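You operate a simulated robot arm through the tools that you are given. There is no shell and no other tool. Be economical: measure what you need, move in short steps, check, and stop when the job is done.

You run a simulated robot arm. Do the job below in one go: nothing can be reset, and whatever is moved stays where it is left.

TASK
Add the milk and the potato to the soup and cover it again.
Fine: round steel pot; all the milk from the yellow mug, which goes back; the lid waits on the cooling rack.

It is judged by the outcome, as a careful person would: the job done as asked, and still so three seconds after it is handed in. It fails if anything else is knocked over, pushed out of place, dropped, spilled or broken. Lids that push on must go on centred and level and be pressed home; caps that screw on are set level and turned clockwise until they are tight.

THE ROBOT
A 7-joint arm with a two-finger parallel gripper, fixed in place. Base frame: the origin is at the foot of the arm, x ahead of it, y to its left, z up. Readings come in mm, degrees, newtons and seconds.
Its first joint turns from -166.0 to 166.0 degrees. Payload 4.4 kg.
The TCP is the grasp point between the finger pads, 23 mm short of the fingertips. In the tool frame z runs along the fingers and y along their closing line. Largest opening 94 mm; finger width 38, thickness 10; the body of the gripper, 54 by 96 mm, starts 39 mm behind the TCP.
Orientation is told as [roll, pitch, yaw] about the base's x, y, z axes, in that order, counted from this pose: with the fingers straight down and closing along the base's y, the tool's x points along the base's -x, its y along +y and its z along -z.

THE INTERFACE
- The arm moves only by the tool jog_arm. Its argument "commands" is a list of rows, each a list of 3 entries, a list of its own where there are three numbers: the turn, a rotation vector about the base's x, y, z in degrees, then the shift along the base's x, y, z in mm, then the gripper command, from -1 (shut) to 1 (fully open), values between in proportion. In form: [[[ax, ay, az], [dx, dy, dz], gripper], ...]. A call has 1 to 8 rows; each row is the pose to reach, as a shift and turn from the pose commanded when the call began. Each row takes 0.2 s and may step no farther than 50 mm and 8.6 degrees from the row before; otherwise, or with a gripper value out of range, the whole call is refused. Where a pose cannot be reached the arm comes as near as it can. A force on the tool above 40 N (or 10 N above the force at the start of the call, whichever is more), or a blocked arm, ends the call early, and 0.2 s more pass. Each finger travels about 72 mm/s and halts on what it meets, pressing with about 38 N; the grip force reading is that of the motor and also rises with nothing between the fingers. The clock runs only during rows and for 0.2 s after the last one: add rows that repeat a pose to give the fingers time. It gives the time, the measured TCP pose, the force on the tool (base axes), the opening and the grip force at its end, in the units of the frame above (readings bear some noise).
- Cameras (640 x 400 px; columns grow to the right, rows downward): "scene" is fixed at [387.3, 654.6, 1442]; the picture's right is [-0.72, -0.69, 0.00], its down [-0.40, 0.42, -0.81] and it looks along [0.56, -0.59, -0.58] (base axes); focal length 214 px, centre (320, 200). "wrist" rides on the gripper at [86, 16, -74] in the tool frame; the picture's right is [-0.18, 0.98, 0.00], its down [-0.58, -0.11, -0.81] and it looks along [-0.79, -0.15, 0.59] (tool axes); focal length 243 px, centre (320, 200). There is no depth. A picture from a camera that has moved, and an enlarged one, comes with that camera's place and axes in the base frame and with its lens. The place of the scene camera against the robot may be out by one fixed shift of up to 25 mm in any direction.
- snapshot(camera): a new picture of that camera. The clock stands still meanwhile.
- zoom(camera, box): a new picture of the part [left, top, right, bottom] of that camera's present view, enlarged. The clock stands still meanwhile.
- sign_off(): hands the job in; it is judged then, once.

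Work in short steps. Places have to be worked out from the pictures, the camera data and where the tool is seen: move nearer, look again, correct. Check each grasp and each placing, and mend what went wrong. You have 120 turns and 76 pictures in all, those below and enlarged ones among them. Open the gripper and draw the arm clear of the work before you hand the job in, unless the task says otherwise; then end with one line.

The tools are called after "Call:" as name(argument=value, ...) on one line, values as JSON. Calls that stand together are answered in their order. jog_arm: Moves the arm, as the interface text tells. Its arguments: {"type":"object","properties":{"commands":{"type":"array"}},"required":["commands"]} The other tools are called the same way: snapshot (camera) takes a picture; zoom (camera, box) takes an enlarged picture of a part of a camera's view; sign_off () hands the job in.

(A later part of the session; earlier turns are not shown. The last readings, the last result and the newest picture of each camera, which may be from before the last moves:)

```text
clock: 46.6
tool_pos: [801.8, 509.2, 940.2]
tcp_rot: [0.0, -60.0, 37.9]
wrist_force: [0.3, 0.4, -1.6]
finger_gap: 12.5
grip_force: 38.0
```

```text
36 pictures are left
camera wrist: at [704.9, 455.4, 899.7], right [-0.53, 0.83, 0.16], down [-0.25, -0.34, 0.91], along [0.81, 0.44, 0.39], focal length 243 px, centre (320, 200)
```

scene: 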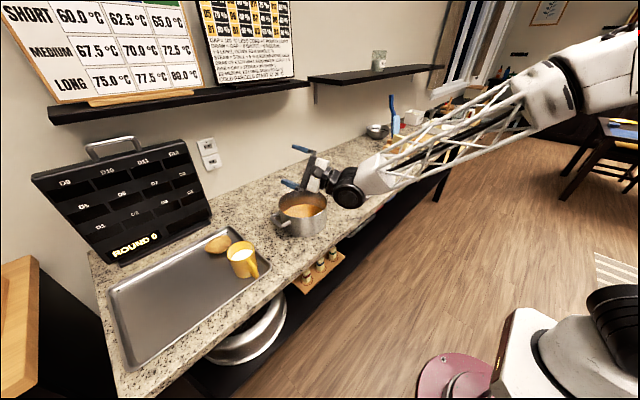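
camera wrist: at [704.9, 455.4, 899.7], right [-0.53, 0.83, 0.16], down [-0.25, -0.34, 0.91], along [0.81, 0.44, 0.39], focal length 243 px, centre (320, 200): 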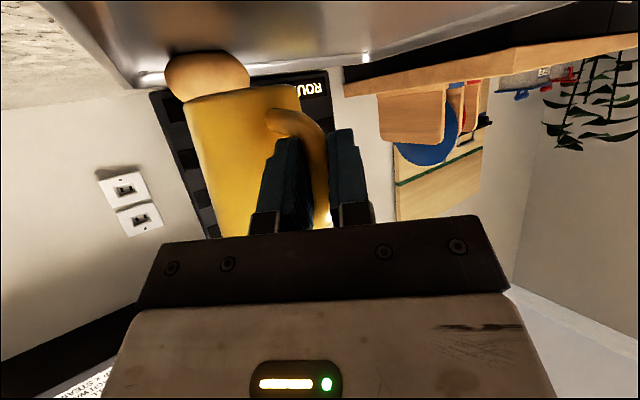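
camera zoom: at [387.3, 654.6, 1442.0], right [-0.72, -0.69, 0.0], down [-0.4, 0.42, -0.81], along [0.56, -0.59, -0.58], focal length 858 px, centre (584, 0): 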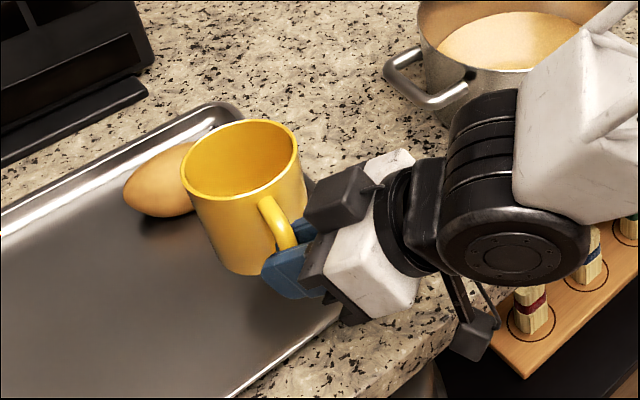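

Compared with the original view, the mug is about 8 mm too far in x and 5 mm in y. I'll correct this and lower it, gently at the end.

Call:
jog_arm(commands=[[[0, 0, 0], [-4, -2, -10], -1], [[0, 0, 0], [-8, -4, -25], -1], [[0, 0, 0], [-8, -4, -38], -1], [[0, 0, 0], [-8, -4, -41], -1], [[0, 0, 0], [-8, -4, -43], -1], [[0, 0, 0], [-8, -4, -44], -1]])

Call:
zoom(camera="scene", box=[190, 200, 318, 300])

Call:
snapshot(camera="wrist")

```text
clock: 48.0
tool_pos: [792.5, 505.5, 894.3]
tcp_rot: [0.0, -60.0, 37.9]
wrist_force: [-0.7, 0.2, -2.5]
finger_gap: 12.2
grip_force: 37.7
```

```text
4.00 times, centred on (254, 250) of scene
camera zoom: at [387.3, 654.6, 1442.0], right [-0.72, -0.69, 0.0], down [-0.4, 0.42, -0.81], along [0.56, -0.59, -0.58], focal length 858 px, centre (584, 0)
```

zoom: 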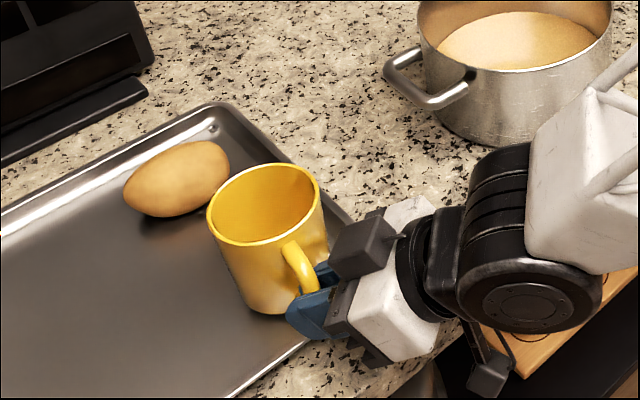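

```text
34 pictures are left
camera wrist: at [696.8, 451.7, 855.7], right [-0.53, 0.83, 0.16], down [-0.25, -0.34, 0.91], along [0.81, 0.44, 0.39], focal length 243 px, centre (320, 200)
```

wrist: 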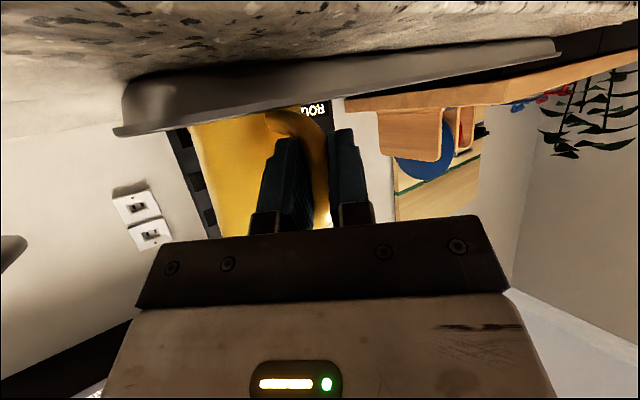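

The mug is over its original spot, just shy of contact. I'll lower it a few more millimetres.

Call:
jog_arm(commands=[[[0, 0, 0], [0, 0, -1], -1], [[0, 0, 0], [0, 0, -2], -1], [[0, 0, 0], [0, 0, -2], -1]])

```text
clock: 48.8
tool_pos: [793.5, 505.0, 893.1]
tcp_rot: [0.0, -60.0, 37.9]
wrist_force: [0.3, -0.5, -2.0]
finger_gap: 12.5
grip_force: 38.0
```

Call:
jog_arm(commands=[[[0, 0, 0], [0, 0, -1], -1], [[0, 0, 0], [0, 0, -2], -1], [[0, 0, 0], [0, 0, -2], -1]])

```text
clock: 49.6
tool_pos: [793.0, 505.4, 892.1]
tcp_rot: [0.0, -60.0, 38.0]
wrist_force: [-1.2, -0.3, 1.6]
finger_gap: 12.0
grip_force: 37.6
```

It is touching down (force reversed). The right finger is close to the mug wall, so I'll open a little while shifting the tool left, then withdraw along the tool heading.

Call:
jog_arm(commands=[[[0, 0, 0], [-0.6, 0.8, 0], -0.7], [[0, 0, 0], [-1.6, 2, 0], -0.64], [[0, 0, 0], [-2.5, 3.2, 0], -0.58], [[0, 0, 0], [-3.7, 4.7, 0], -0.49], [[0, 0, 0], [-3.7, 4.7, 0], -0.49]])

Call:
snapshot(camera="wrist")

Call:
zoom(camera="scene", box=[190, 200, 318, 300])

```text
clock: 50.8
tool_pos: [789.0, 511.7, 891.4]
tcp_rot: [0.0, -60.0, 38.1]
wrist_force: [0.5, -0.4, -0.3]
finger_gap: 24.3
grip_force: 0.1
```

```text
33 pictures are left
camera wrist: at [693.4, 456.4, 852.0], right [-0.53, 0.83, 0.16], down [-0.25, -0.34, 0.91], along [0.81, 0.44, 0.39], focal length 243 px, centre (320, 200)
```

wrist: 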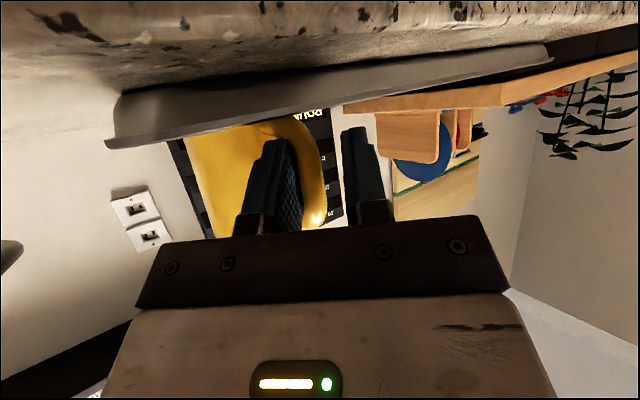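

```text
4.00 times, centred on (254, 250) of scene
camera zoom: at [387.3, 654.6, 1442.0], right [-0.72, -0.69, 0.0], down [-0.4, 0.42, -0.81], along [0.56, -0.59, -0.58], focal length 858 px, centre (584, 0)
```

zoom: 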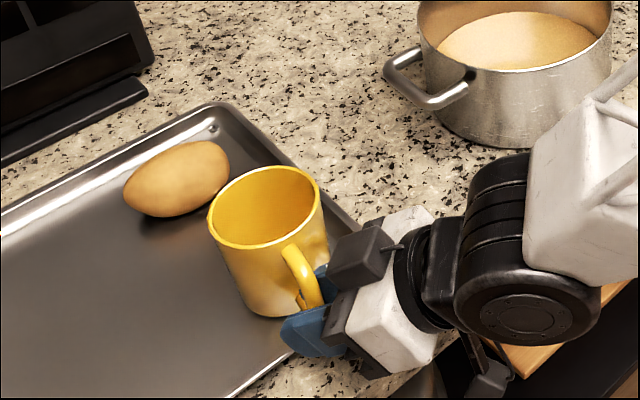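

The mug stands on its spot, released. I'll withdraw straight back along the tool heading.

Call:
jog_arm(commands=[[[0, 0, 0], [-8, -6, 0], -0.49], [[0, 0, 0], [-20, -15.5, 0], -0.49], [[0, 0, 0], [-35, -27.5, 0], -0.49], [[0, 0, 0], [-55, -43, 0], -0.49], [[0, 0, 0], [-75, -58, 20], 0], [[0, 0, 0], [-80, -60, 60], 0.5], [[0, 0, 0], [-80, -60, 105], 1]])

Call:
zoom(camera="scene", box=[190, 200, 318, 300])

```text
clock: 52.4
tool_pos: [709.5, 450.6, 994.2]
tcp_rot: [0.0, -59.8, 37.9]
wrist_force: [0.2, -0.5, 0.1]
finger_gap: 94.3
grip_force: 0.0
```

```text
4.00 times, centred on (254, 250) of scene
camera zoom: at [387.3, 654.6, 1442.0], right [-0.72, -0.69, 0.0], down [-0.4, 0.42, -0.81], along [0.56, -0.59, -0.58], focal length 858 px, centre (584, 0)
```

zoom: 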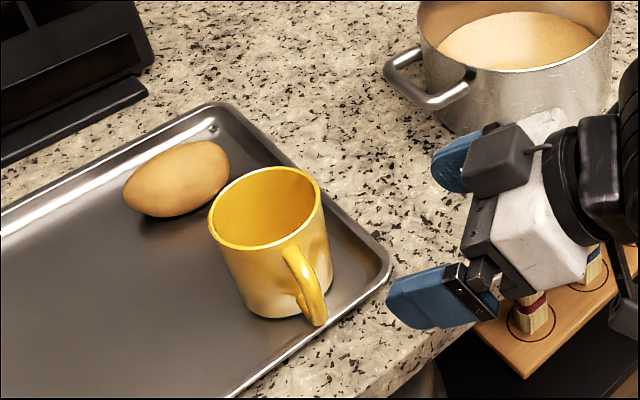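

The mug is back in place, empty, within a few millimetres. For the potato (about (1011, 517, 866), long axis nearly along y) I'll try a heading of 60° with the tool tilted 35°, testing reach high up.

Call:
jog_arm(commands=[[[-5.13, 6.57, 0], [0, 0, 40], 1], [[-10.27, 13.1, 0], [10, 0, 80], 1], [[-15.4, 19.7, 0], [30, 0, 115], 1], [[-15.4, 19.7, 0], [70, 10, 120], 1], [[-15.4, 19.7, 0], [110, 20, 120], 1], [[-15.4, 19.7, 0], [150, 30, 120], 1]])

Call:
jog_arm(commands=[[[0, 0, 7.5], [35, 10, -5], 1], [[0, 0, 15], [70, 20, -15], 1], [[0, 0, 22], [105, 28, -30], 1], [[0, 0, 22], [135, 35, -50], 1], [[0, 0, 22], [152, 36, -85], 1], [[0, 0, 22], [152, 36, -110], 1], [[0, 0, 22], [152, 36, -110], 1]])

Call:
snapshot(camera="wrist")

```text
clock: 53.8
tool_pos: [833.4, 464.2, 1068.4]
tcp_rot: [1.6, -35.3, 36.4]
wrist_force: [1.3, -2.1, -0.5]
finger_gap: 94.0
grip_force: 0.1
out of reach, approached as far as the arm can: row 2, 3, 4, 5, 6
```

```text
clock: 55.4
tool_pos: [984.4, 499.2, 955.8]
tcp_rot: [0.0, -35.0, 60.1]
wrist_force: [0.0, 0.5, 0.7]
finger_gap: 94.0
grip_force: 0.0
```

```text
30 pictures are left
camera wrist: at [912.5, 407.6, 965.3], right [-0.78, 0.62, 0.1], down [0.1, -0.04, 0.99], along [0.62, 0.78, -0.03], focal length 243 px, centre (320, 200)
```

wrist: 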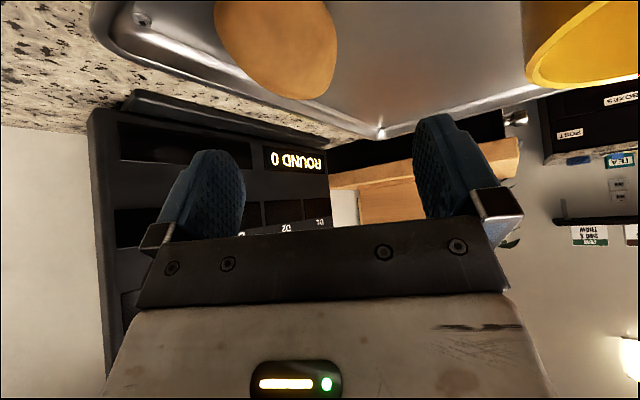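

That pose is reachable, and the potato is at about (1011, 511). I'll shift above it, narrow the fingers to about 80 mm and descend most of the way, then look.

Call:
jog_arm(commands=[[[0, 0, 0], [12, 4, -10], 0.7], [[0, 0, 0], [23, 7, -25], 0.7], [[0, 0, 0], [23, 7, -42], 0.7], [[0, 0, 0], [23, 7, -42], 0.7]])

Call:
snapshot(camera="wrist")

Call:
zoom(camera="scene", box=[170, 190, 298, 290])

```text
clock: 56.4
tool_pos: [1006.4, 506.4, 914.1]
tcp_rot: [0.0, -34.9, 60.0]
wrist_force: [-0.7, -0.6, -0.1]
finger_gap: 79.9
grip_force: 0.2
```

```text
29 pictures are left
camera wrist: at [935.1, 415.1, 923.8], right [-0.78, 0.62, 0.11], down [0.1, -0.04, 0.99], along [0.62, 0.78, -0.03], focal length 243 px, centre (320, 200)
```

wrist: 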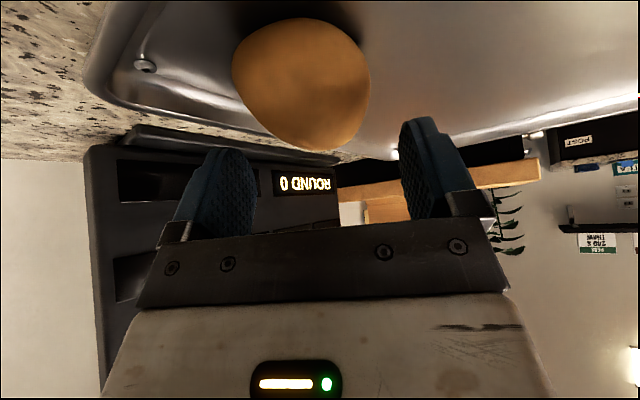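

```text
4.00 times, centred on (234, 240) of scene
camera zoom: at [387.3, 654.6, 1442.0], right [-0.72, -0.69, 0.0], down [-0.4, 0.42, -0.81], along [0.56, -0.59, -0.58], focal length 858 px, centre (664, 40)
```

zoom: 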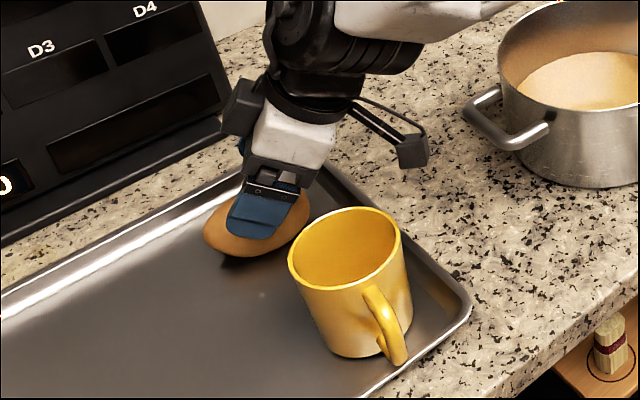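

The potato is between the fingers' planes, about 4 mm to one side. I'll correct that, descend to z ≈ 879 and close.

Call:
jog_arm(commands=[[[0, 0, 0], [4, -1, -15], 0.7], [[0, 0, 0], [4, -1, -28], 0.7], [[0, 0, 0], [4, -1, -35], 0.7], [[0, 0, 0], [4, -1, -35], 0.4], [[0, 0, 0], [4, -1, -35], 0.15], [[0, 0, 0], [4, -1, -35], -0.3], [[0, 0, 0], [4, -1, -35], -1], [[0, 0, 0], [4, -1, -35], -1]])

Call:
snapshot(camera="wrist")

```text
clock: 58.2
tool_pos: [1013.0, 505.7, 880.2]
tcp_rot: [-0.1, -35.0, 60.0]
wrist_force: [1.5, -3.0, 13.7]
finger_gap: 61.2
grip_force: 38.1
```

```text
27 pictures are left
camera wrist: at [939.9, 414.2, 890.1], right [-0.78, 0.62, 0.1], down [0.1, -0.04, 0.99], along [0.62, 0.78, -0.03], focal length 243 px, centre (320, 200)
```

wrist: 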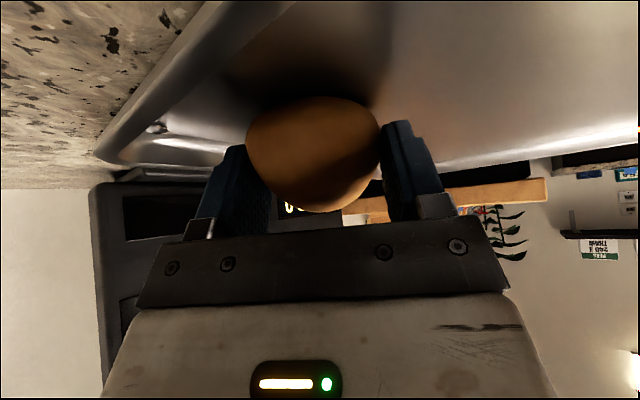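

Firm grip at a 61 mm gap. I'll lift slowly and check the hold.

Call:
jog_arm(commands=[[[0, 0, 0], [0, 0, 6], -1], [[0, 0, 0], [0, 0, 18], -1], [[0, 0, 0], [0, 0, 36], -1], [[0, 0, 0], [-5, -5, 60], -1], [[0, 0, 0], [-5, -5, 60], -1]])

Call:
snapshot(camera="wrist")

Call:
zoom(camera="scene", box=[170, 170, 330, 290])

```text
clock: 59.4
tool_pos: [1005.2, 499.2, 939.4]
tcp_rot: [0.0, -35.0, 60.1]
wrist_force: [-0.4, 0.8, -1.2]
finger_gap: 56.2
grip_force: 38.0
```

```text
26 pictures are left
camera wrist: at [933.5, 409.4, 949.7], right [-0.78, 0.62, 0.11], down [0.1, -0.04, 0.99], along [0.62, 0.78, -0.03], focal length 243 px, centre (320, 200)
```

wrist: 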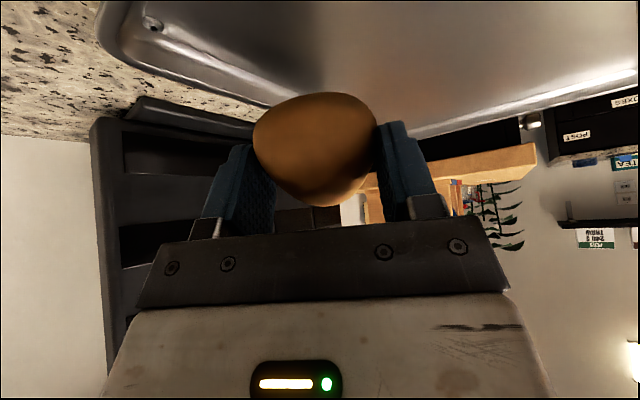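

```text
3.33 times, centred on (250, 230) of scene
camera zoom: at [387.3, 654.6, 1442.0], right [-0.72, -0.69, 0.0], down [-0.4, 0.42, -0.81], along [0.56, -0.59, -0.58], focal length 715 px, centre (553, 100)
```

zoom: 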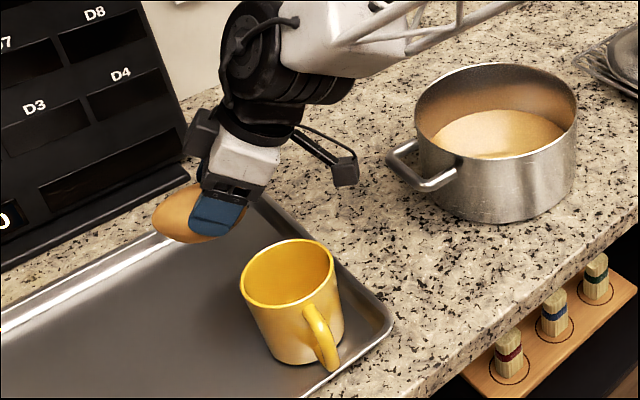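

The potato is held securely. I'll raise it and move it inward toward the pot.

Call:
jog_arm(commands=[[[0, 0, 0], [-12, -20, 15], -1], [[0, 0, 0], [-26, -45, 32], -1], [[0, 0, 0], [-42, -72, 50], -1], [[0, 0, 0], [-60, -104, 65], -1], [[-7, 4, 0], [-72, -135, 72], -1], [[-14, 8, 0], [-80, -165, 75], -1], [[-21, 12, 0], [-88, -200, 75], -1], [[-28, 16, 0], [-94, -235, 75], -1]])

Call:
snapshot(camera="wrist")

Call:
zoom(camera="scene", box=[200, 130, 392, 250])

```text
clock: 61.2
tool_pos: [916.3, 323.1, 1004.7]
tcp_rot: [0.1, -16.9, 60.0]
wrist_force: [-0.5, -0.9, -1.0]
finger_gap: 56.2
grip_force: 38.6
out of reach, approached as far as the arm can: row 7, 8
```

```text
24 pictures are left
camera wrist: at [849.7, 240.7, 1048.8], right [-0.76, 0.64, 0.05], down [0.26, 0.22, 0.94], along [0.59, 0.73, -0.34], focal length 243 px, centre (320, 200)
```

wrist: 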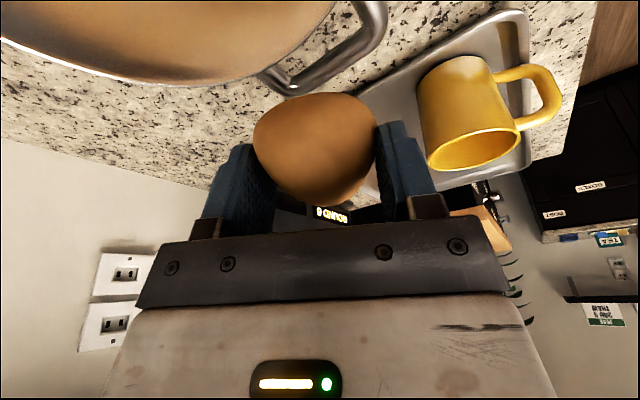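

```text
3.33 times, centred on (296, 190) of scene
camera zoom: at [387.3, 654.6, 1442.0], right [-0.72, -0.69, 0.0], down [-0.4, 0.42, -0.81], along [0.56, -0.59, -0.58], focal length 715 px, centre (400, 233)
```

zoom: 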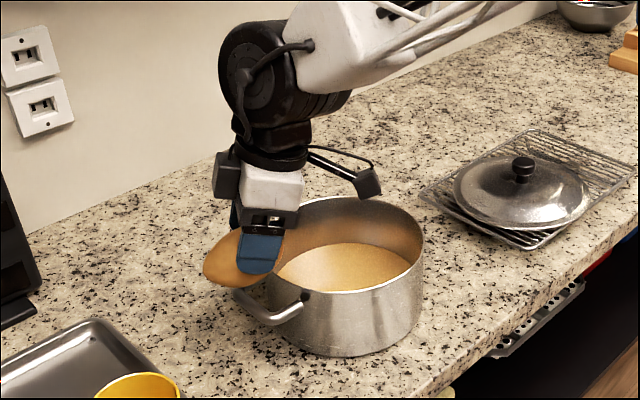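

The potato is near the pot. I'll move it over the centre and level the tool.

Call:
jog_arm(commands=[[[0, 0, 0], [-6, -35, 0], -1], [[0, 0, 0], [-10, -70, 0], -1], [[-5, 2.9, 0], [-10, -100, 0], -1], [[-10, 5.8, 0], [-8, -115, 0], -1], [[-14.7, 8.5, 0], [-8, -117, 0], -1], [[-14.7, 8.5, 0], [-8, -117, 0], -1]])

Call:
snapshot(camera="wrist")

Call:
zoom(camera="scene", box=[220, 130, 380, 250])

```text
clock: 62.6
tool_pos: [907.9, 242.4, 1004.1]
tcp_rot: [0.2, -15.3, 59.9]
wrist_force: [-0.4, 0.3, -1.7]
finger_gap: 55.9
grip_force: 38.0
out of reach, approached as far as the arm can: row 3, 4, 5, 6
```

```text
22 pictures are left
camera wrist: at [841.2, 161.2, 1051.6], right [-0.76, 0.64, 0.05], down [0.27, 0.25, 0.93], along [0.59, 0.72, -0.36], focal length 243 px, centre (320, 200)
```

wrist: 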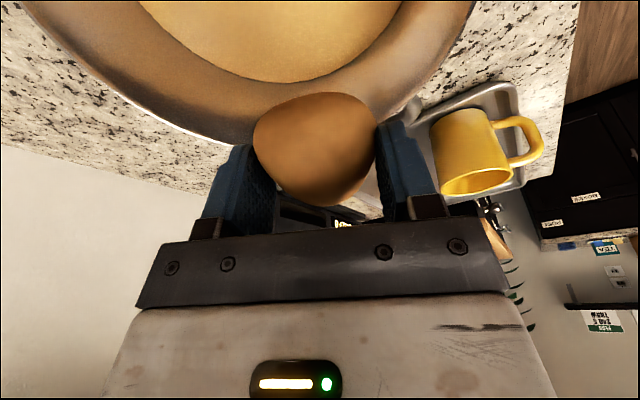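

```text
3.33 times, centred on (300, 190) of scene
camera zoom: at [387.3, 654.6, 1442.0], right [-0.72, -0.69, 0.0], down [-0.4, 0.42, -0.81], along [0.56, -0.59, -0.58], focal length 715 px, centre (387, 233)
```

zoom: 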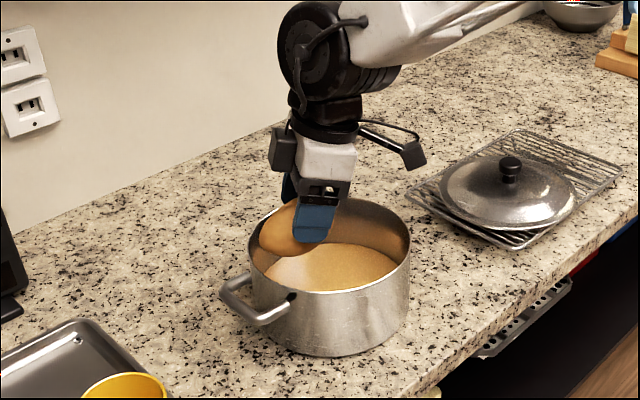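

The tool can't level further at this yaw, but a 15° tilt is fine. I'll slide to the pot's centre without rotating, then lower to near the soup.

Call:
jog_arm(commands=[[[0, 0, 0], [-3, -25, 0], -1], [[0, 0, 0], [-6, -45, 0], -1], [[0, 0, 0], [-6, -45, -25], -1], [[0, 0, 0], [-6, -45, -50], -1], [[0, 0, 0], [-6, -45, -68], -1], [[0, 0, 0], [-6, -45, -68], -1]])

Call:
zoom(camera="scene", box=[240, 150, 360, 240])

Call:
snapshot(camera="wrist")

```text
clock: 64.0
tool_pos: [900.7, 199.0, 935.9]
tcp_rot: [0.2, -15.3, 60.0]
wrist_force: [0.5, -0.5, -1.9]
finger_gap: 56.2
grip_force: 37.7
```

```text
4.44 times, centred on (300, 195) of scene
camera zoom: at [387.3, 654.6, 1442.0], right [-0.72, -0.69, 0.0], down [-0.4, 0.42, -0.81], along [0.56, -0.59, -0.58], focal length 953 px, centre (409, 222)
```

zoom: 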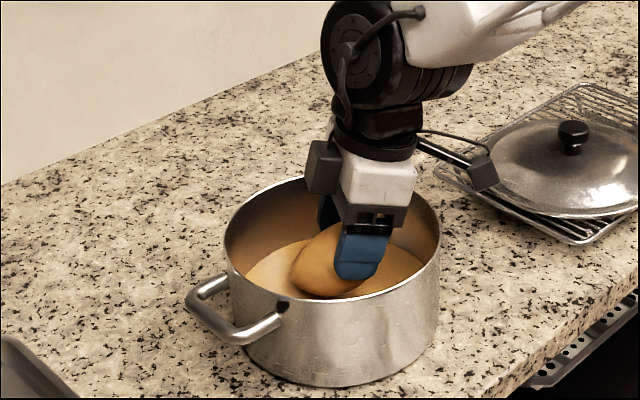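

```text
19 pictures are left
camera wrist: at [834.8, 117.0, 983.5], right [-0.76, 0.64, 0.05], down [0.27, 0.25, 0.93], along [0.59, 0.72, -0.36], focal length 243 px, centre (320, 200)
```

wrist: 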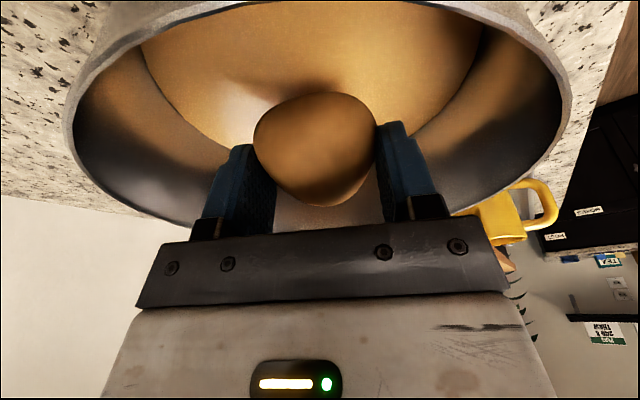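

The potato is inside the pot, just above the soup. I'll lower 12 mm more and release gently.

Call:
jog_arm(commands=[[[0, 0, 0], [0, 0, -7], -1], [[0, 0, 0], [0, 0, -12], -1], [[0, 0, 0], [0, 0, -12], 0.3], [[0, 0, 0], [0, 0, -12], 0.6], [[0, 0, 0], [0, 0, -5], 0.8], [[0, 0, 0], [0, 0, 20], 0.8], [[0, 0, 0], [0, 0, 60], 0.8], [[0, 0, 0], [-10, 0, 100], 0.8]])

Call:
zoom(camera="scene", box=[220, 150, 380, 250])

```text
clock: 65.8
tool_pos: [891.2, 199.9, 1035.6]
tcp_rot: [0.3, -15.4, 60.0]
wrist_force: [0.9, -0.4, -1.4]
finger_gap: 84.4
grip_force: 0.0
```

```text
4.00 times, centred on (300, 200) of scene
camera zoom: at [387.3, 654.6, 1442.0], right [-0.72, -0.69, 0.0], down [-0.4, 0.42, -0.81], along [0.56, -0.59, -0.58], focal length 858 px, centre (400, 200)
```

zoom: 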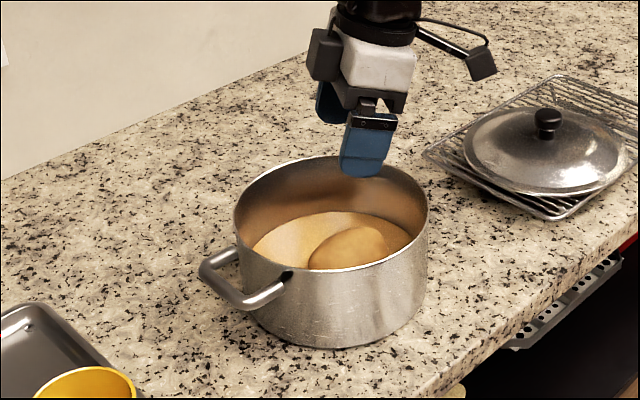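

The potato floats in the soup. I'll head for the lid, turning the tool back to yaw 0 and vertical, well clear.

Call:
jog_arm(commands=[[[0, 0, -7.5], [-20, -20, 10], 1], [[0, 0, -15], [-40, -45, 20], 1], [[0, 0, -22.5], [-60, -75, 25], 1], [[0, 0, -30], [-75, -110, 25], 1], [[0, 0, -37.5], [-85, -150, 25], 1], [[0, 0, -45], [-90, -190, 25], 1], [[0, 0, -52.5], [-90, -230, 25], 1], [[0, 0, -60], [-90, -270, 25], 1]])

Call:
jog_arm(commands=[[[0, 7.7, 0], [0, -15, 0], 1], [[0, 15.4, 0], [0, -37, 0], 1], [[0, 15.4, 0], [0, -37, 0], 1]])

Call:
snapshot(camera="wrist")

```text
clock: 67.6
tool_pos: [771.9, 0.1, 982.0]
tcp_rot: [9.4, -15.7, -7.7]
wrist_force: [-0.1, -0.1, -3.6]
finger_gap: 93.9
grip_force: 0.0
out of reach, approached as far as the arm can: row 1, 2, 3, 4, 5, 6, 7, 8
```

```text
clock: 68.4
tool_pos: [753.7, -5.9, 935.9]
tcp_rot: [9.6, -7.6, -8.7]
wrist_force: [0.3, -0.3, 0.0]
finger_gap: 93.9
grip_force: 0.1
out of reach, approached as far as the arm can: row 1, 2, 3
```

```text
17 pictures are left
camera wrist: at [657.9, 11.0, 998.4], right [0.3, 0.93, 0.19], down [0.43, -0.31, 0.85], along [0.85, -0.18, -0.5], focal length 243 px, centre (320, 200)
```

wrist: 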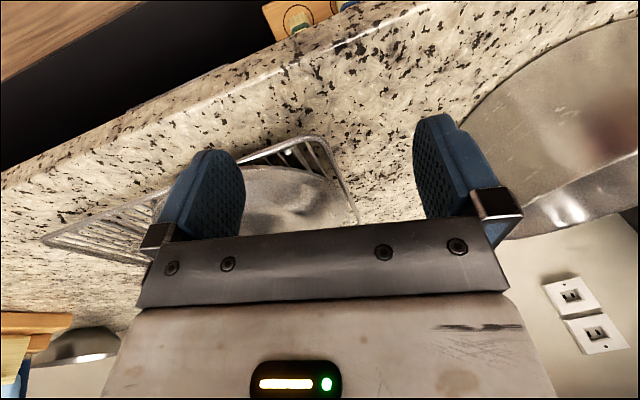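

The arm hit a joint limit on that path. I'll recover by drawing back toward the roomy starting region, without turning.

Call:
jog_arm(commands=[[[0, 0, 0], [-15, 5, 30], 1], [[0, 0, 0], [-30, 10, 60], 1], [[0, 0, 0], [-45, 20, 95], 1], [[0, 0, 0], [-60, 30, 130], 1]])

Call:
zoom(camera="scene", box=[200, 20, 640, 295])

```text
clock: 69.4
tool_pos: [709.3, 1.4, 956.3]
tcp_rot: [9.7, -7.7, -8.3]
wrist_force: [-0.2, 0.7, -0.7]
finger_gap: 94.3
grip_force: 0.2
out of reach, approached as far as the arm can: row 1, 2, 3, 4
```

```text
1.45 times, centred on (420, 158) of scene
camera zoom: at [387.3, 654.6, 1442.0], right [-0.72, -0.69, 0.0], down [-0.4, 0.42, -0.81], along [0.56, -0.59, -0.58], focal length 312 px, centre (174, 262)
```

zoom: 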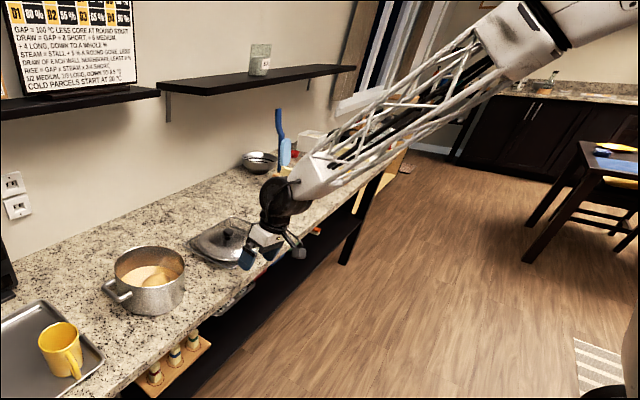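

The arm is stuck near a joint limit, though it is clear of everything. I'll probe which direction frees it, starting with small moves back and a positive yaw.

Call:
jog_arm(commands=[[[0, 0, 8], [-20, 0, 0], 1], [[0, 0, 16], [-40, 0, 0], 1], [[0, 0, 16], [-40, 0, 0], 1]])

Call:
jog_arm(commands=[[[0, 0, 0], [0, 0, 20], 1], [[0, 0, 0], [0, 0, 40], 1], [[0, 0, 0], [0, 0, 40], 1]])

```text
clock: 70.2
tool_pos: [669.0, -0.3, 955.4]
tcp_rot: [9.7, -7.6, 7.4]
wrist_force: [-0.3, 0.2, 0.0]
finger_gap: 94.1
grip_force: 0.1
```

```text
clock: 71.0
tool_pos: [667.8, -1.3, 994.3]
tcp_rot: [9.5, -7.5, 7.4]
wrist_force: [-0.6, -0.1, -0.7]
finger_gap: 93.9
grip_force: 0.1
```

That freed it. I'll continue rising and level the tool in small steps.

Call:
jog_arm(commands=[[[0, 0, 0], [-10, 20, 40], 1], [[0, 0, 0], [-20, 40, 80], 1], [[0, 0, 0], [-30, 60, 120], 1], [[0, 0, 0], [-30, 60, 120], 1]])

Call:
jog_arm(commands=[[[-5.2, 3.1, 0], [0, 0, 0], 1], [[-10.5, 6.2, 0], [0, 0, 0], 1], [[-10.5, 6.2, 0], [0, 0, 0], 1]])

```text
clock: 72.0
tool_pos: [652.0, 28.6, 1037.8]
tcp_rot: [9.8, -7.7, 7.4]
wrist_force: [0.2, -0.8, -0.1]
finger_gap: 93.7
grip_force: 0.1
out of reach, approached as far as the arm can: row 2, 3, 4
```

```text
clock: 72.8
tool_pos: [650.9, 27.1, 1037.8]
tcp_rot: [9.8, -7.6, 7.4]
wrist_force: [-0.3, -0.2, -0.1]
finger_gap: 93.9
grip_force: 0.1
out of reach, approached as far as the arm can: row 1, 2, 3
```

It looks like the wrist took the other branch near the straight-out pose. I'll retrace: tilt back out to about -60°, yaw past to about -30°, then tilt down again as at the start.

Call:
jog_arm(commands=[[[1.0, -8, 0], [10, 0, 0], 1], [[2.1, -16, 0], [25, 0, 0], 1], [[3.1, -24, 0], [40, 0, 0], 1], [[4.1, -32, 0], [55, 0, 0], 1], [[5.2, -40, 0], [70, 0, 0], 1], [[6.2, -48, 0], [80, 0, 0], 1], [[6.7, -52, 0], [90, 0, 0], 1], [[6.7, -52, 0], [90, 0, 0], 1]])

```text
clock: 74.6
tool_pos: [741.1, 29.0, 1037.0]
tcp_rot: [9.9, -60.2, 7.4]
wrist_force: [-0.2, -0.4, 1.0]
finger_gap: 94.0
grip_force: 0.1
```

Reached without trouble. Next I'll yaw about -37° at this tilt and rise a little.

Call:
jog_arm(commands=[[[0, 0, -7], [0, 0, 10], 1], [[0, 0, -14], [0, 0, 20], 1], [[0, 0, -21], [0, 0, 30], 1], [[0, 0, -28], [0, 0, 40], 1], [[0, 0, -35], [0, 0, 50], 1], [[0, 0, -38], [0, 0, 60], 1], [[0, 0, -38], [0, 0, 60], 1]])

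```text
clock: 76.2
tool_pos: [741.7, 30.3, 1097.1]
tcp_rot: [9.9, -60.1, -30.5]
wrist_force: [0.0, -0.1, -0.3]
finger_gap: 93.9
grip_force: 0.1
```

Now I'll tilt the tool back down to vertical.

Call:
jog_arm(commands=[[[4.3, 7.3, 0], [0, 0, 0], 1], [[8.6, 14.6, 0], [0, 0, 0], 1], [[12.9, 21.9, 0], [0, 0, 0], 1], [[17.2, 29.2, 0], [0, 0, 0], 1], [[21.5, 36.5, 0], [0, 0, 0], 1], [[25.8, 43.8, 0], [0, 0, 0], 1], [[30.2, 51.2, 0], [0, 0, 0], 1], [[30.5, 51.8, 0], [0, 0, 0], 1]])

```text
clock: 78.0
tool_pos: [740.6, 29.5, 1097.6]
tcp_rot: [9.8, -29.2, -30.6]
wrist_force: [0.8, 1.7, 0.5]
finger_gap: 94.2
grip_force: 0.0
out of reach, approached as far as the arm can: row 5, 6, 7, 8
```

It is still wound up. I'll make a wider reverse loop around the forearm axis: cross below to yaw +38°, tilt high, cross above to -30°, then come down.

Call:
jog_arm(commands=[[[0, 0, 8.5], [0, 0, 0], 1], [[0, 0, 17], [0, 0, 0], 1], [[0, 0, 25.5], [0, 0, 0], 1], [[0, 0, 34], [0, 0, 0], 1], [[0, 0, 42.5], [0, 0, 0], 1], [[0, 0, 51], [0, 0, 0], 1], [[0, 0, 59.5], [0, 0, 0], 1], [[0, 0, 68], [0, 0, 0], 1]])

Call:
snapshot(camera="scene")

```text
clock: 79.8
tool_pos: [842.6, 13.6, 1180.1]
tcp_rot: [59.5, -39.8, -47.2]
wrist_force: [-2.3, 10.4, 3.3]
finger_gap: 94.2
grip_force: 0.0
out of reach, approached as far as the arm can: row 1, 2, 3, 4, 5, 6, 7
```

```text
15 pictures are left
```

scene: 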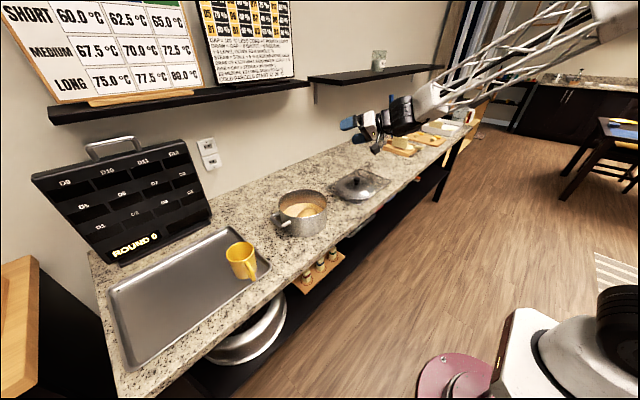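

It seems the solver just jumped branch, since the last row was not flagged. I'll hold to let it settle and read the pose.

Call:
jog_arm(commands=[[[0, 0, 0], [0, 0, 0], 1], [[0, 0, 0], [0, 0, 0], 1], [[0, 0, 0], [0, 0, 0], 1]])

```text
clock: 80.6
tool_pos: [741.7, 29.2, 1095.9]
tcp_rot: [9.8, -29.1, 37.5]
wrist_force: [-0.3, -0.9, -0.8]
finger_gap: 94.0
grip_force: 0.1
```

It settled on the commanded pose in the new branch. I'll try levelling in small steps now.

Call:
jog_arm(commands=[[[-4.4, 5.8, 0], [0, 0, 0], 1], [[-8.8, 11.5, 0], [0, 0, 0], 1], [[-13.3, 17.3, 0], [0, 0, 0], 1], [[-17.7, 23, 0], [0, 0, 0], 1], [[-17.7, 23, 0], [0, 0, 0], 1]])

```text
clock: 81.8
tool_pos: [741.2, 29.4, 1096.4]
tcp_rot: [9.8, -0.1, 37.4]
wrist_force: [1.0, 0.3, 0.2]
finger_gap: 94.0
grip_force: 0.0
```

Level at last. Next I'll remove the residual roll, then yaw back to 0.

Call:
jog_arm(commands=[[[-3.9, -3, 0], [0, 0, 0], 1], [[-7.8, -6, 0], [0, 0, 0], 1], [[-7.8, -6, 0], [0, 0, 0], 1]])

Call:
jog_arm(commands=[[[0, 0, -7.5], [0, -10, 0], 1], [[0, 0, -15], [0, -20, 0], 1], [[0, 0, -22.5], [0, -30, 0], 1], [[0, 0, -30], [0, -40, 0], 1], [[0, 0, -37.4], [0, -50, 0], 1], [[0, 0, -37.4], [0, -50, 0], 1]])

Call:
snapshot(camera="wrist")

```text
clock: 82.6
tool_pos: [740.4, 29.9, 1097.7]
tcp_rot: [-0.1, -0.1, 37.5]
wrist_force: [0.5, 0.0, -0.3]
finger_gap: 93.9
grip_force: 0.1
```

```text
clock: 84.0
tool_pos: [741.1, -20.5, 1097.4]
tcp_rot: [-0.1, -0.2, 0.0]
wrist_force: [0.4, 0.5, -0.7]
finger_gap: 94.1
grip_force: 0.0
```

```text
14 pictures are left
camera wrist: at [653.5, -5.2, 1170.3], right [0.18, 0.98, 0.0], down [0.58, -0.11, 0.81], along [0.79, -0.15, -0.59], focal length 243 px, centre (320, 200)
```

wrist: 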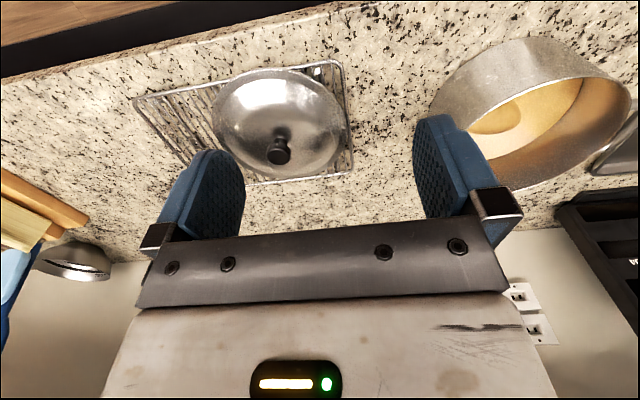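

Back in the normal configuration. The lid knob is at about (875, -107, 910), so I'll move above it.

Call:
jog_arm(commands=[[[0, 0, 0], [40, -25, 0], 1], [[0, 0, 0], [80, -50, -10], 1], [[0, 0, 0], [115, -75, -30], 1], [[0, 0, 0], [133, -87, -70], 1], [[0, 0, 0], [133, -87, -110], 1], [[0, 0, 0], [133, -87, -130], 1], [[0, 0, 0], [133, -87, -130], 1]])

Call:
snapshot(camera="wrist")

```text
clock: 85.6
tool_pos: [872.6, -108.0, 966.1]
tcp_rot: [-0.1, -0.2, 0.2]
wrist_force: [1.4, 0.3, -0.2]
finger_gap: 94.4
grip_force: 0.1
```

```text
13 pictures are left
camera wrist: at [785.6, -92.5, 1039.7], right [0.18, 0.98, 0.0], down [0.58, -0.11, 0.81], along [0.79, -0.15, -0.59], focal length 243 px, centre (320, 200)
```

wrist: 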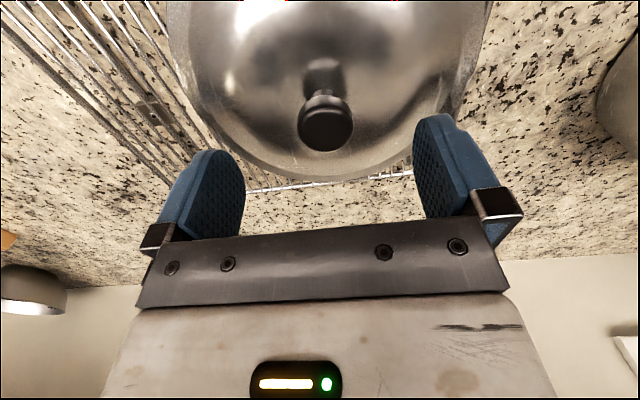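

Same view as when it sat on the pot, so the knob is at TCP + (-1, +3). I'll descend 46 mm and grip.

Call:
jog_arm(commands=[[[0, 0, 0], [-1, 3, -20], 1], [[0, 0, 0], [-1, 3, -38], 1], [[0, 0, 0], [-1, 3, -46], 0.5], [[0, 0, 0], [-1, 3, -46], 0], [[0, 0, 0], [-1, 3, -46], -0.2], [[0, 0, 0], [-1, 3, -46], -0.3], [[0, 0, 0], [-1, 3, -46], -0.6], [[0, 0, 0], [-1, 3, -46], -1]])

Call:
jog_arm(commands=[[[0, 0, 0], [0, 0, 0], -1], [[0, 0, 0], [0, 0, 0], -1]])

Call:
snapshot(camera="wrist")

```text
clock: 87.4
tool_pos: [873.5, -104.4, 920.9]
tcp_rot: [-0.1, -0.1, 0.1]
wrist_force: [0.4, 0.8, -0.3]
finger_gap: 33.2
grip_force: 38.3
```

```text
clock: 88.0
tool_pos: [873.1, -103.5, 920.7]
tcp_rot: [-0.2, -0.1, 0.1]
wrist_force: [-0.1, 1.0, -0.2]
finger_gap: 33.1
grip_force: 38.4
```

```text
12 pictures are left
camera wrist: at [785.0, -89.0, 994.1], right [0.18, 0.98, 0.0], down [0.58, -0.11, 0.81], along [0.79, -0.15, -0.59], focal length 243 px, centre (320, 200)
```

wrist: 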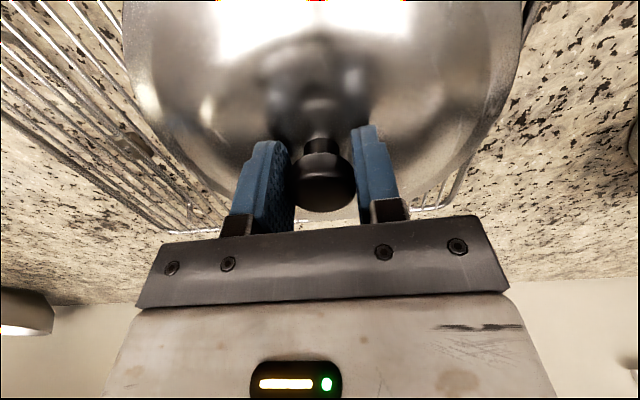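

The grip matches the first one, so seating over the pot means TCP (910, 208). I'll lift straight up.

Call:
jog_arm(commands=[[[0, 0, 0], [0, 0, 8], -1], [[0, 0, 0], [0, 0, 25], -1], [[0, 0, 0], [0, 0, 55], -1], [[0, 0, 0], [0, 0, 95], -1], [[0, 0, 0], [0, 0, 130], -1], [[0, 0, 0], [2, 10, 150], -1], [[0, 0, 0], [6, 40, 150], -1], [[0, 0, 0], [10, 80, 150], -1]])

Call:
jog_arm(commands=[[[0, 0, 0], [5, 45, 0], -1], [[0, 0, 0], [10, 90, 0], -1], [[0, 0, 0], [16, 135, 0], -1], [[0, 0, 0], [22, 175, 0], -1], [[0, 0, 0], [25, 205, 0], -1], [[0, 0, 0], [26.5, 225, 0], -1], [[0, 0, 0], [26.5, 231, 0], -1], [[0, 0, 0], [26.5, 231, 0], -1]])

Call:
zoom(camera="scene", box=[220, 130, 380, 250])

```text
clock: 89.8
tool_pos: [883.9, -24.8, 1070.0]
tcp_rot: [-0.1, 0.0, -0.1]
wrist_force: [0.8, 0.5, -1.9]
finger_gap: 33.2
grip_force: 38.1
```

```text
clock: 91.6
tool_pos: [908.7, 207.3, 1071.4]
tcp_rot: [-0.1, -0.1, 0.0]
wrist_force: [-0.4, 0.1, -2.1]
finger_gap: 32.9
grip_force: 37.8
```

```text
3.33 times, centred on (300, 190) of scene
camera zoom: at [387.3, 654.6, 1442.0], right [-0.72, -0.69, 0.0], down [-0.4, 0.42, -0.81], along [0.56, -0.59, -0.58], focal length 715 px, centre (387, 233)
```

zoom: 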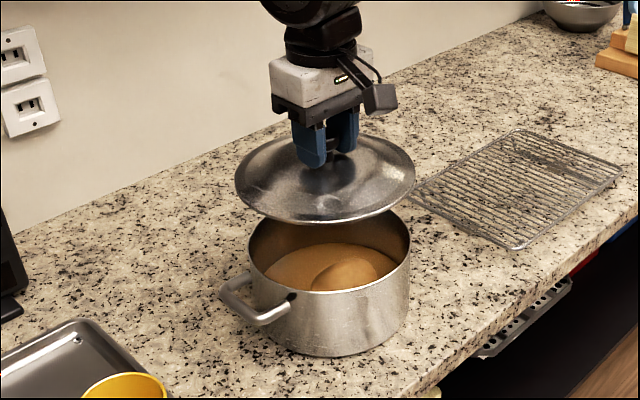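

The lid hangs level over the pot, with the potato visible inside. I'll lower it, slowly near the rim.

Call:
jog_arm(commands=[[[0, 0, 0], [1, 1, -30], -1], [[0, 0, 0], [1, 1, -55], -1], [[0, 0, 0], [1, 1, -70], -1], [[0, 0, 0], [1, 1, -78], -1], [[0, 0, 0], [1, 1, -82], -1], [[0, 0, 0], [1, 1, -82], -1]])

Call:
zoom(camera="scene", box=[240, 150, 360, 240])

```text
clock: 93.0
tool_pos: [911.6, 206.9, 992.3]
tcp_rot: [0.0, -0.2, 0.2]
wrist_force: [-4.5, -0.3, 19.1]
finger_gap: 33.1
grip_force: 38.1
```

```text
4.44 times, centred on (300, 195) of scene
camera zoom: at [387.3, 654.6, 1442.0], right [-0.72, -0.69, 0.0], down [-0.4, 0.42, -0.81], along [0.56, -0.59, -0.58], focal length 953 px, centre (409, 222)
```

zoom: 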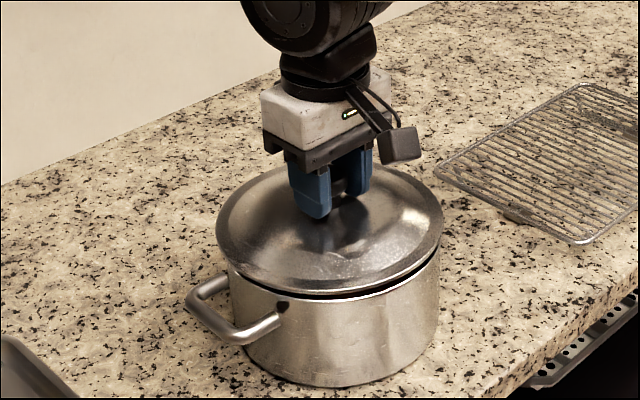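

The lid touched early (z 992, about 10 mm high). The overhang is larger on the image left and the reaction is -x, so it sits a few mm too far +x. I'll lift, shift -5 mm in x, and lower again.

Call:
jog_arm(commands=[[[0, 0, 0], [0, 0, 8], -1], [[0, 0, 0], [-4, -1, 8], -1], [[0, 0, 0], [-5, -1, 4], -1], [[0, 0, 0], [-5, -1, 0], -1], [[0, 0, 0], [-5, -1, -3], -1], [[0, 0, 0], [-5, -1, -3], -1]])

Call:
zoom(camera="scene", box=[240, 150, 360, 240])

```text
clock: 94.4
tool_pos: [905.5, 206.4, 986.9]
tcp_rot: [0.1, -0.2, 0.0]
wrist_force: [-1.5, 7.6, 20.4]
finger_gap: 33.2
grip_force: 37.8
```

```text
4.44 times, centred on (300, 195) of scene
camera zoom: at [387.3, 654.6, 1442.0], right [-0.72, -0.69, 0.0], down [-0.4, 0.42, -0.81], along [0.56, -0.59, -0.58], focal length 953 px, centre (409, 222)
```

zoom: 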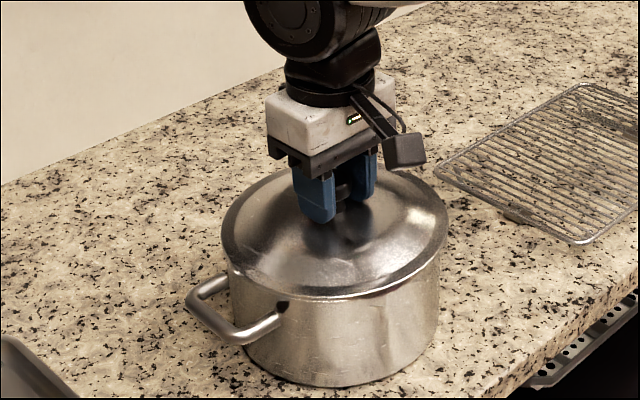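

It is lower (987) and nearly symmetric. The reaction is now +y, so I'll ease +2.5 mm in y while pressing lightly down.

Call:
jog_arm(commands=[[[0, 0, 0], [0, 1.5, 1], -1], [[0, 0, 0], [0, 2.5, 0], -1], [[0, 0, 0], [0, 2.5, -2], -1], [[0, 0, 0], [0, 2.5, -4], -1], [[0, 0, 0], [0, 2.5, -4], -1]])

Call:
zoom(camera="scene", box=[240, 150, 360, 240])

```text
clock: 95.4
tool_pos: [905.9, 209.3, 985.2]
tcp_rot: [-0.1, -0.2, 0.1]
wrist_force: [-1.5, 0.0, 3.9]
finger_gap: 33.3
grip_force: 37.8
stopped in row 5: the force on the tool passed its limit (the readings are from after the stop); the commanded pose is now the measured one
```

```text
4.44 times, centred on (300, 195) of scene
camera zoom: at [387.3, 654.6, 1442.0], right [-0.72, -0.69, 0.0], down [-0.4, 0.42, -0.81], along [0.56, -0.59, -0.58], focal length 953 px, centre (409, 222)
```

zoom: 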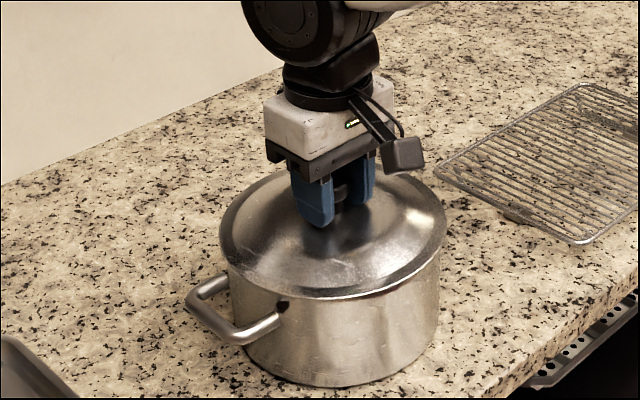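

z 985 equals the seated height for this grip (it is about 4.7 mm higher on the knob than the first), the lateral force is zero, and no gap is visible. I'll release slowly and rise.

Call:
jog_arm(commands=[[[0, 0, 0], [0, 0, -1], -1], [[0, 0, 0], [0, 0, 0], -0.28], [[0, 0, 0], [0, 0, 0], -0.22], [[0, 0, 0], [0, 0, 0], -0.1], [[0, 0, 0], [0, 0, 0], 0.3], [[0, 0, 0], [0, 0, 0], 0.9], [[0, 0, 0], [0, 0, 30], 1], [[0, 0, 0], [0, 0, 75], 1]])

Call:
zoom(camera="scene", box=[240, 150, 360, 240])

Call:
snapshot(camera="wrist")

```text
clock: 97.2
tool_pos: [906.2, 209.3, 1058.8]
tcp_rot: [-0.1, -0.1, 0.1]
wrist_force: [-0.5, 0.0, -0.7]
finger_gap: 94.0
grip_force: 0.0
```

```text
4.44 times, centred on (300, 195) of scene
camera zoom: at [387.3, 654.6, 1442.0], right [-0.72, -0.69, 0.0], down [-0.4, 0.42, -0.81], along [0.56, -0.59, -0.58], focal length 953 px, centre (409, 222)
```

zoom: 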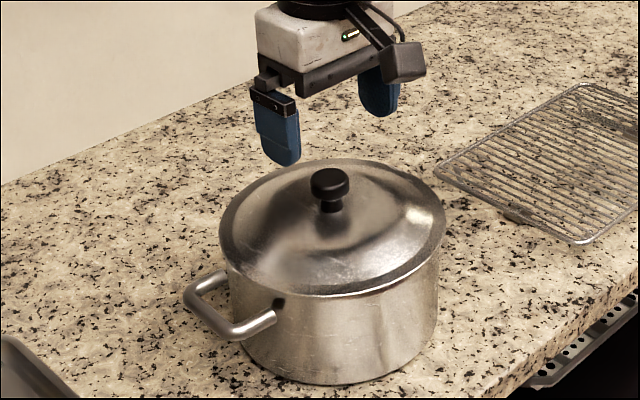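

```text
6 pictures are left
camera wrist: at [817.5, 224.2, 1132.0], right [0.18, 0.98, 0.0], down [0.58, -0.11, 0.81], along [0.79, -0.15, -0.59], focal length 243 px, centre (320, 200)
```

wrist: 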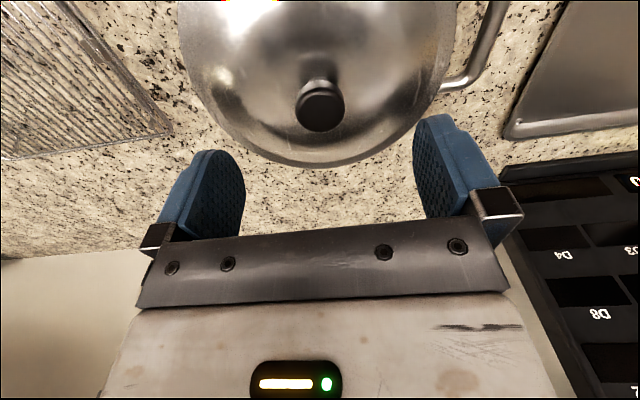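

The knob and lid edges match the original seated picture to within a pixel, so the lid is on and level. I'll draw the arm clear and take a final overview.

Call:
jog_arm(commands=[[[0, 0, 0], [-20, 0, 40], 1], [[0, 0, 0], [-60, -10, 65], 1], [[0, 0, 0], [-105, -25, 80], 1], [[0, 0, 0], [-150, -40, 95], 1], [[0, 0, 0], [-195, -55, 110], 1], [[0, 0, 0], [-235, -70, 130], 1], [[0, 0, 0], [-235, -70, 130], 1]])

Call:
snapshot(camera="scene")

Call:
zoom(camera="scene", box=[180, 170, 420, 320])

```text
clock: 98.8
tool_pos: [670.6, 139.4, 1190.7]
tcp_rot: [-0.1, -0.1, 0.1]
wrist_force: [0.6, -0.4, 0.0]
finger_gap: 94.2
grip_force: 0.1
```

```text
5 pictures are left
```

scene: 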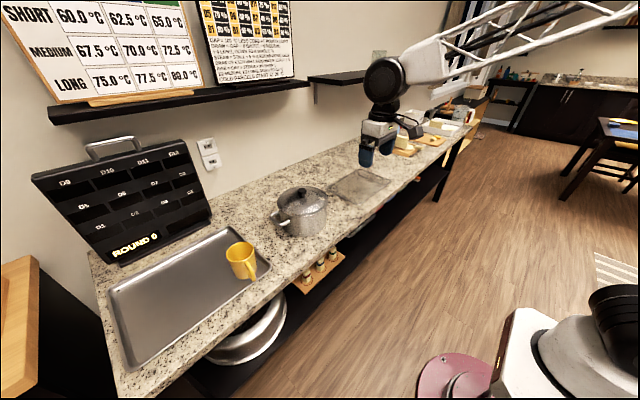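

```text
2.67 times, centred on (300, 245) of scene
camera zoom: at [387.3, 654.6, 1442.0], right [-0.72, -0.69, 0.0], down [-0.4, 0.42, -0.81], along [0.56, -0.59, -0.58], focal length 572 px, centre (373, 80)
```

zoom: 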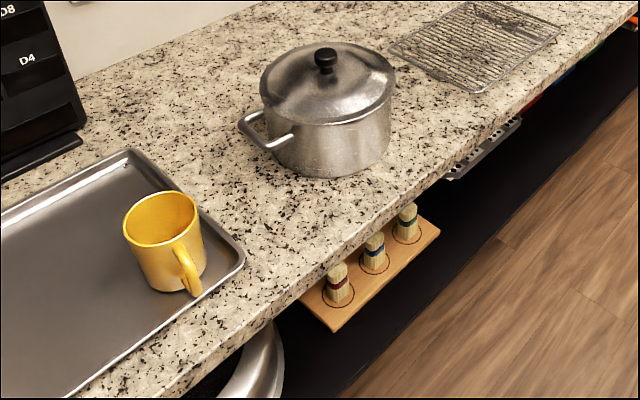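

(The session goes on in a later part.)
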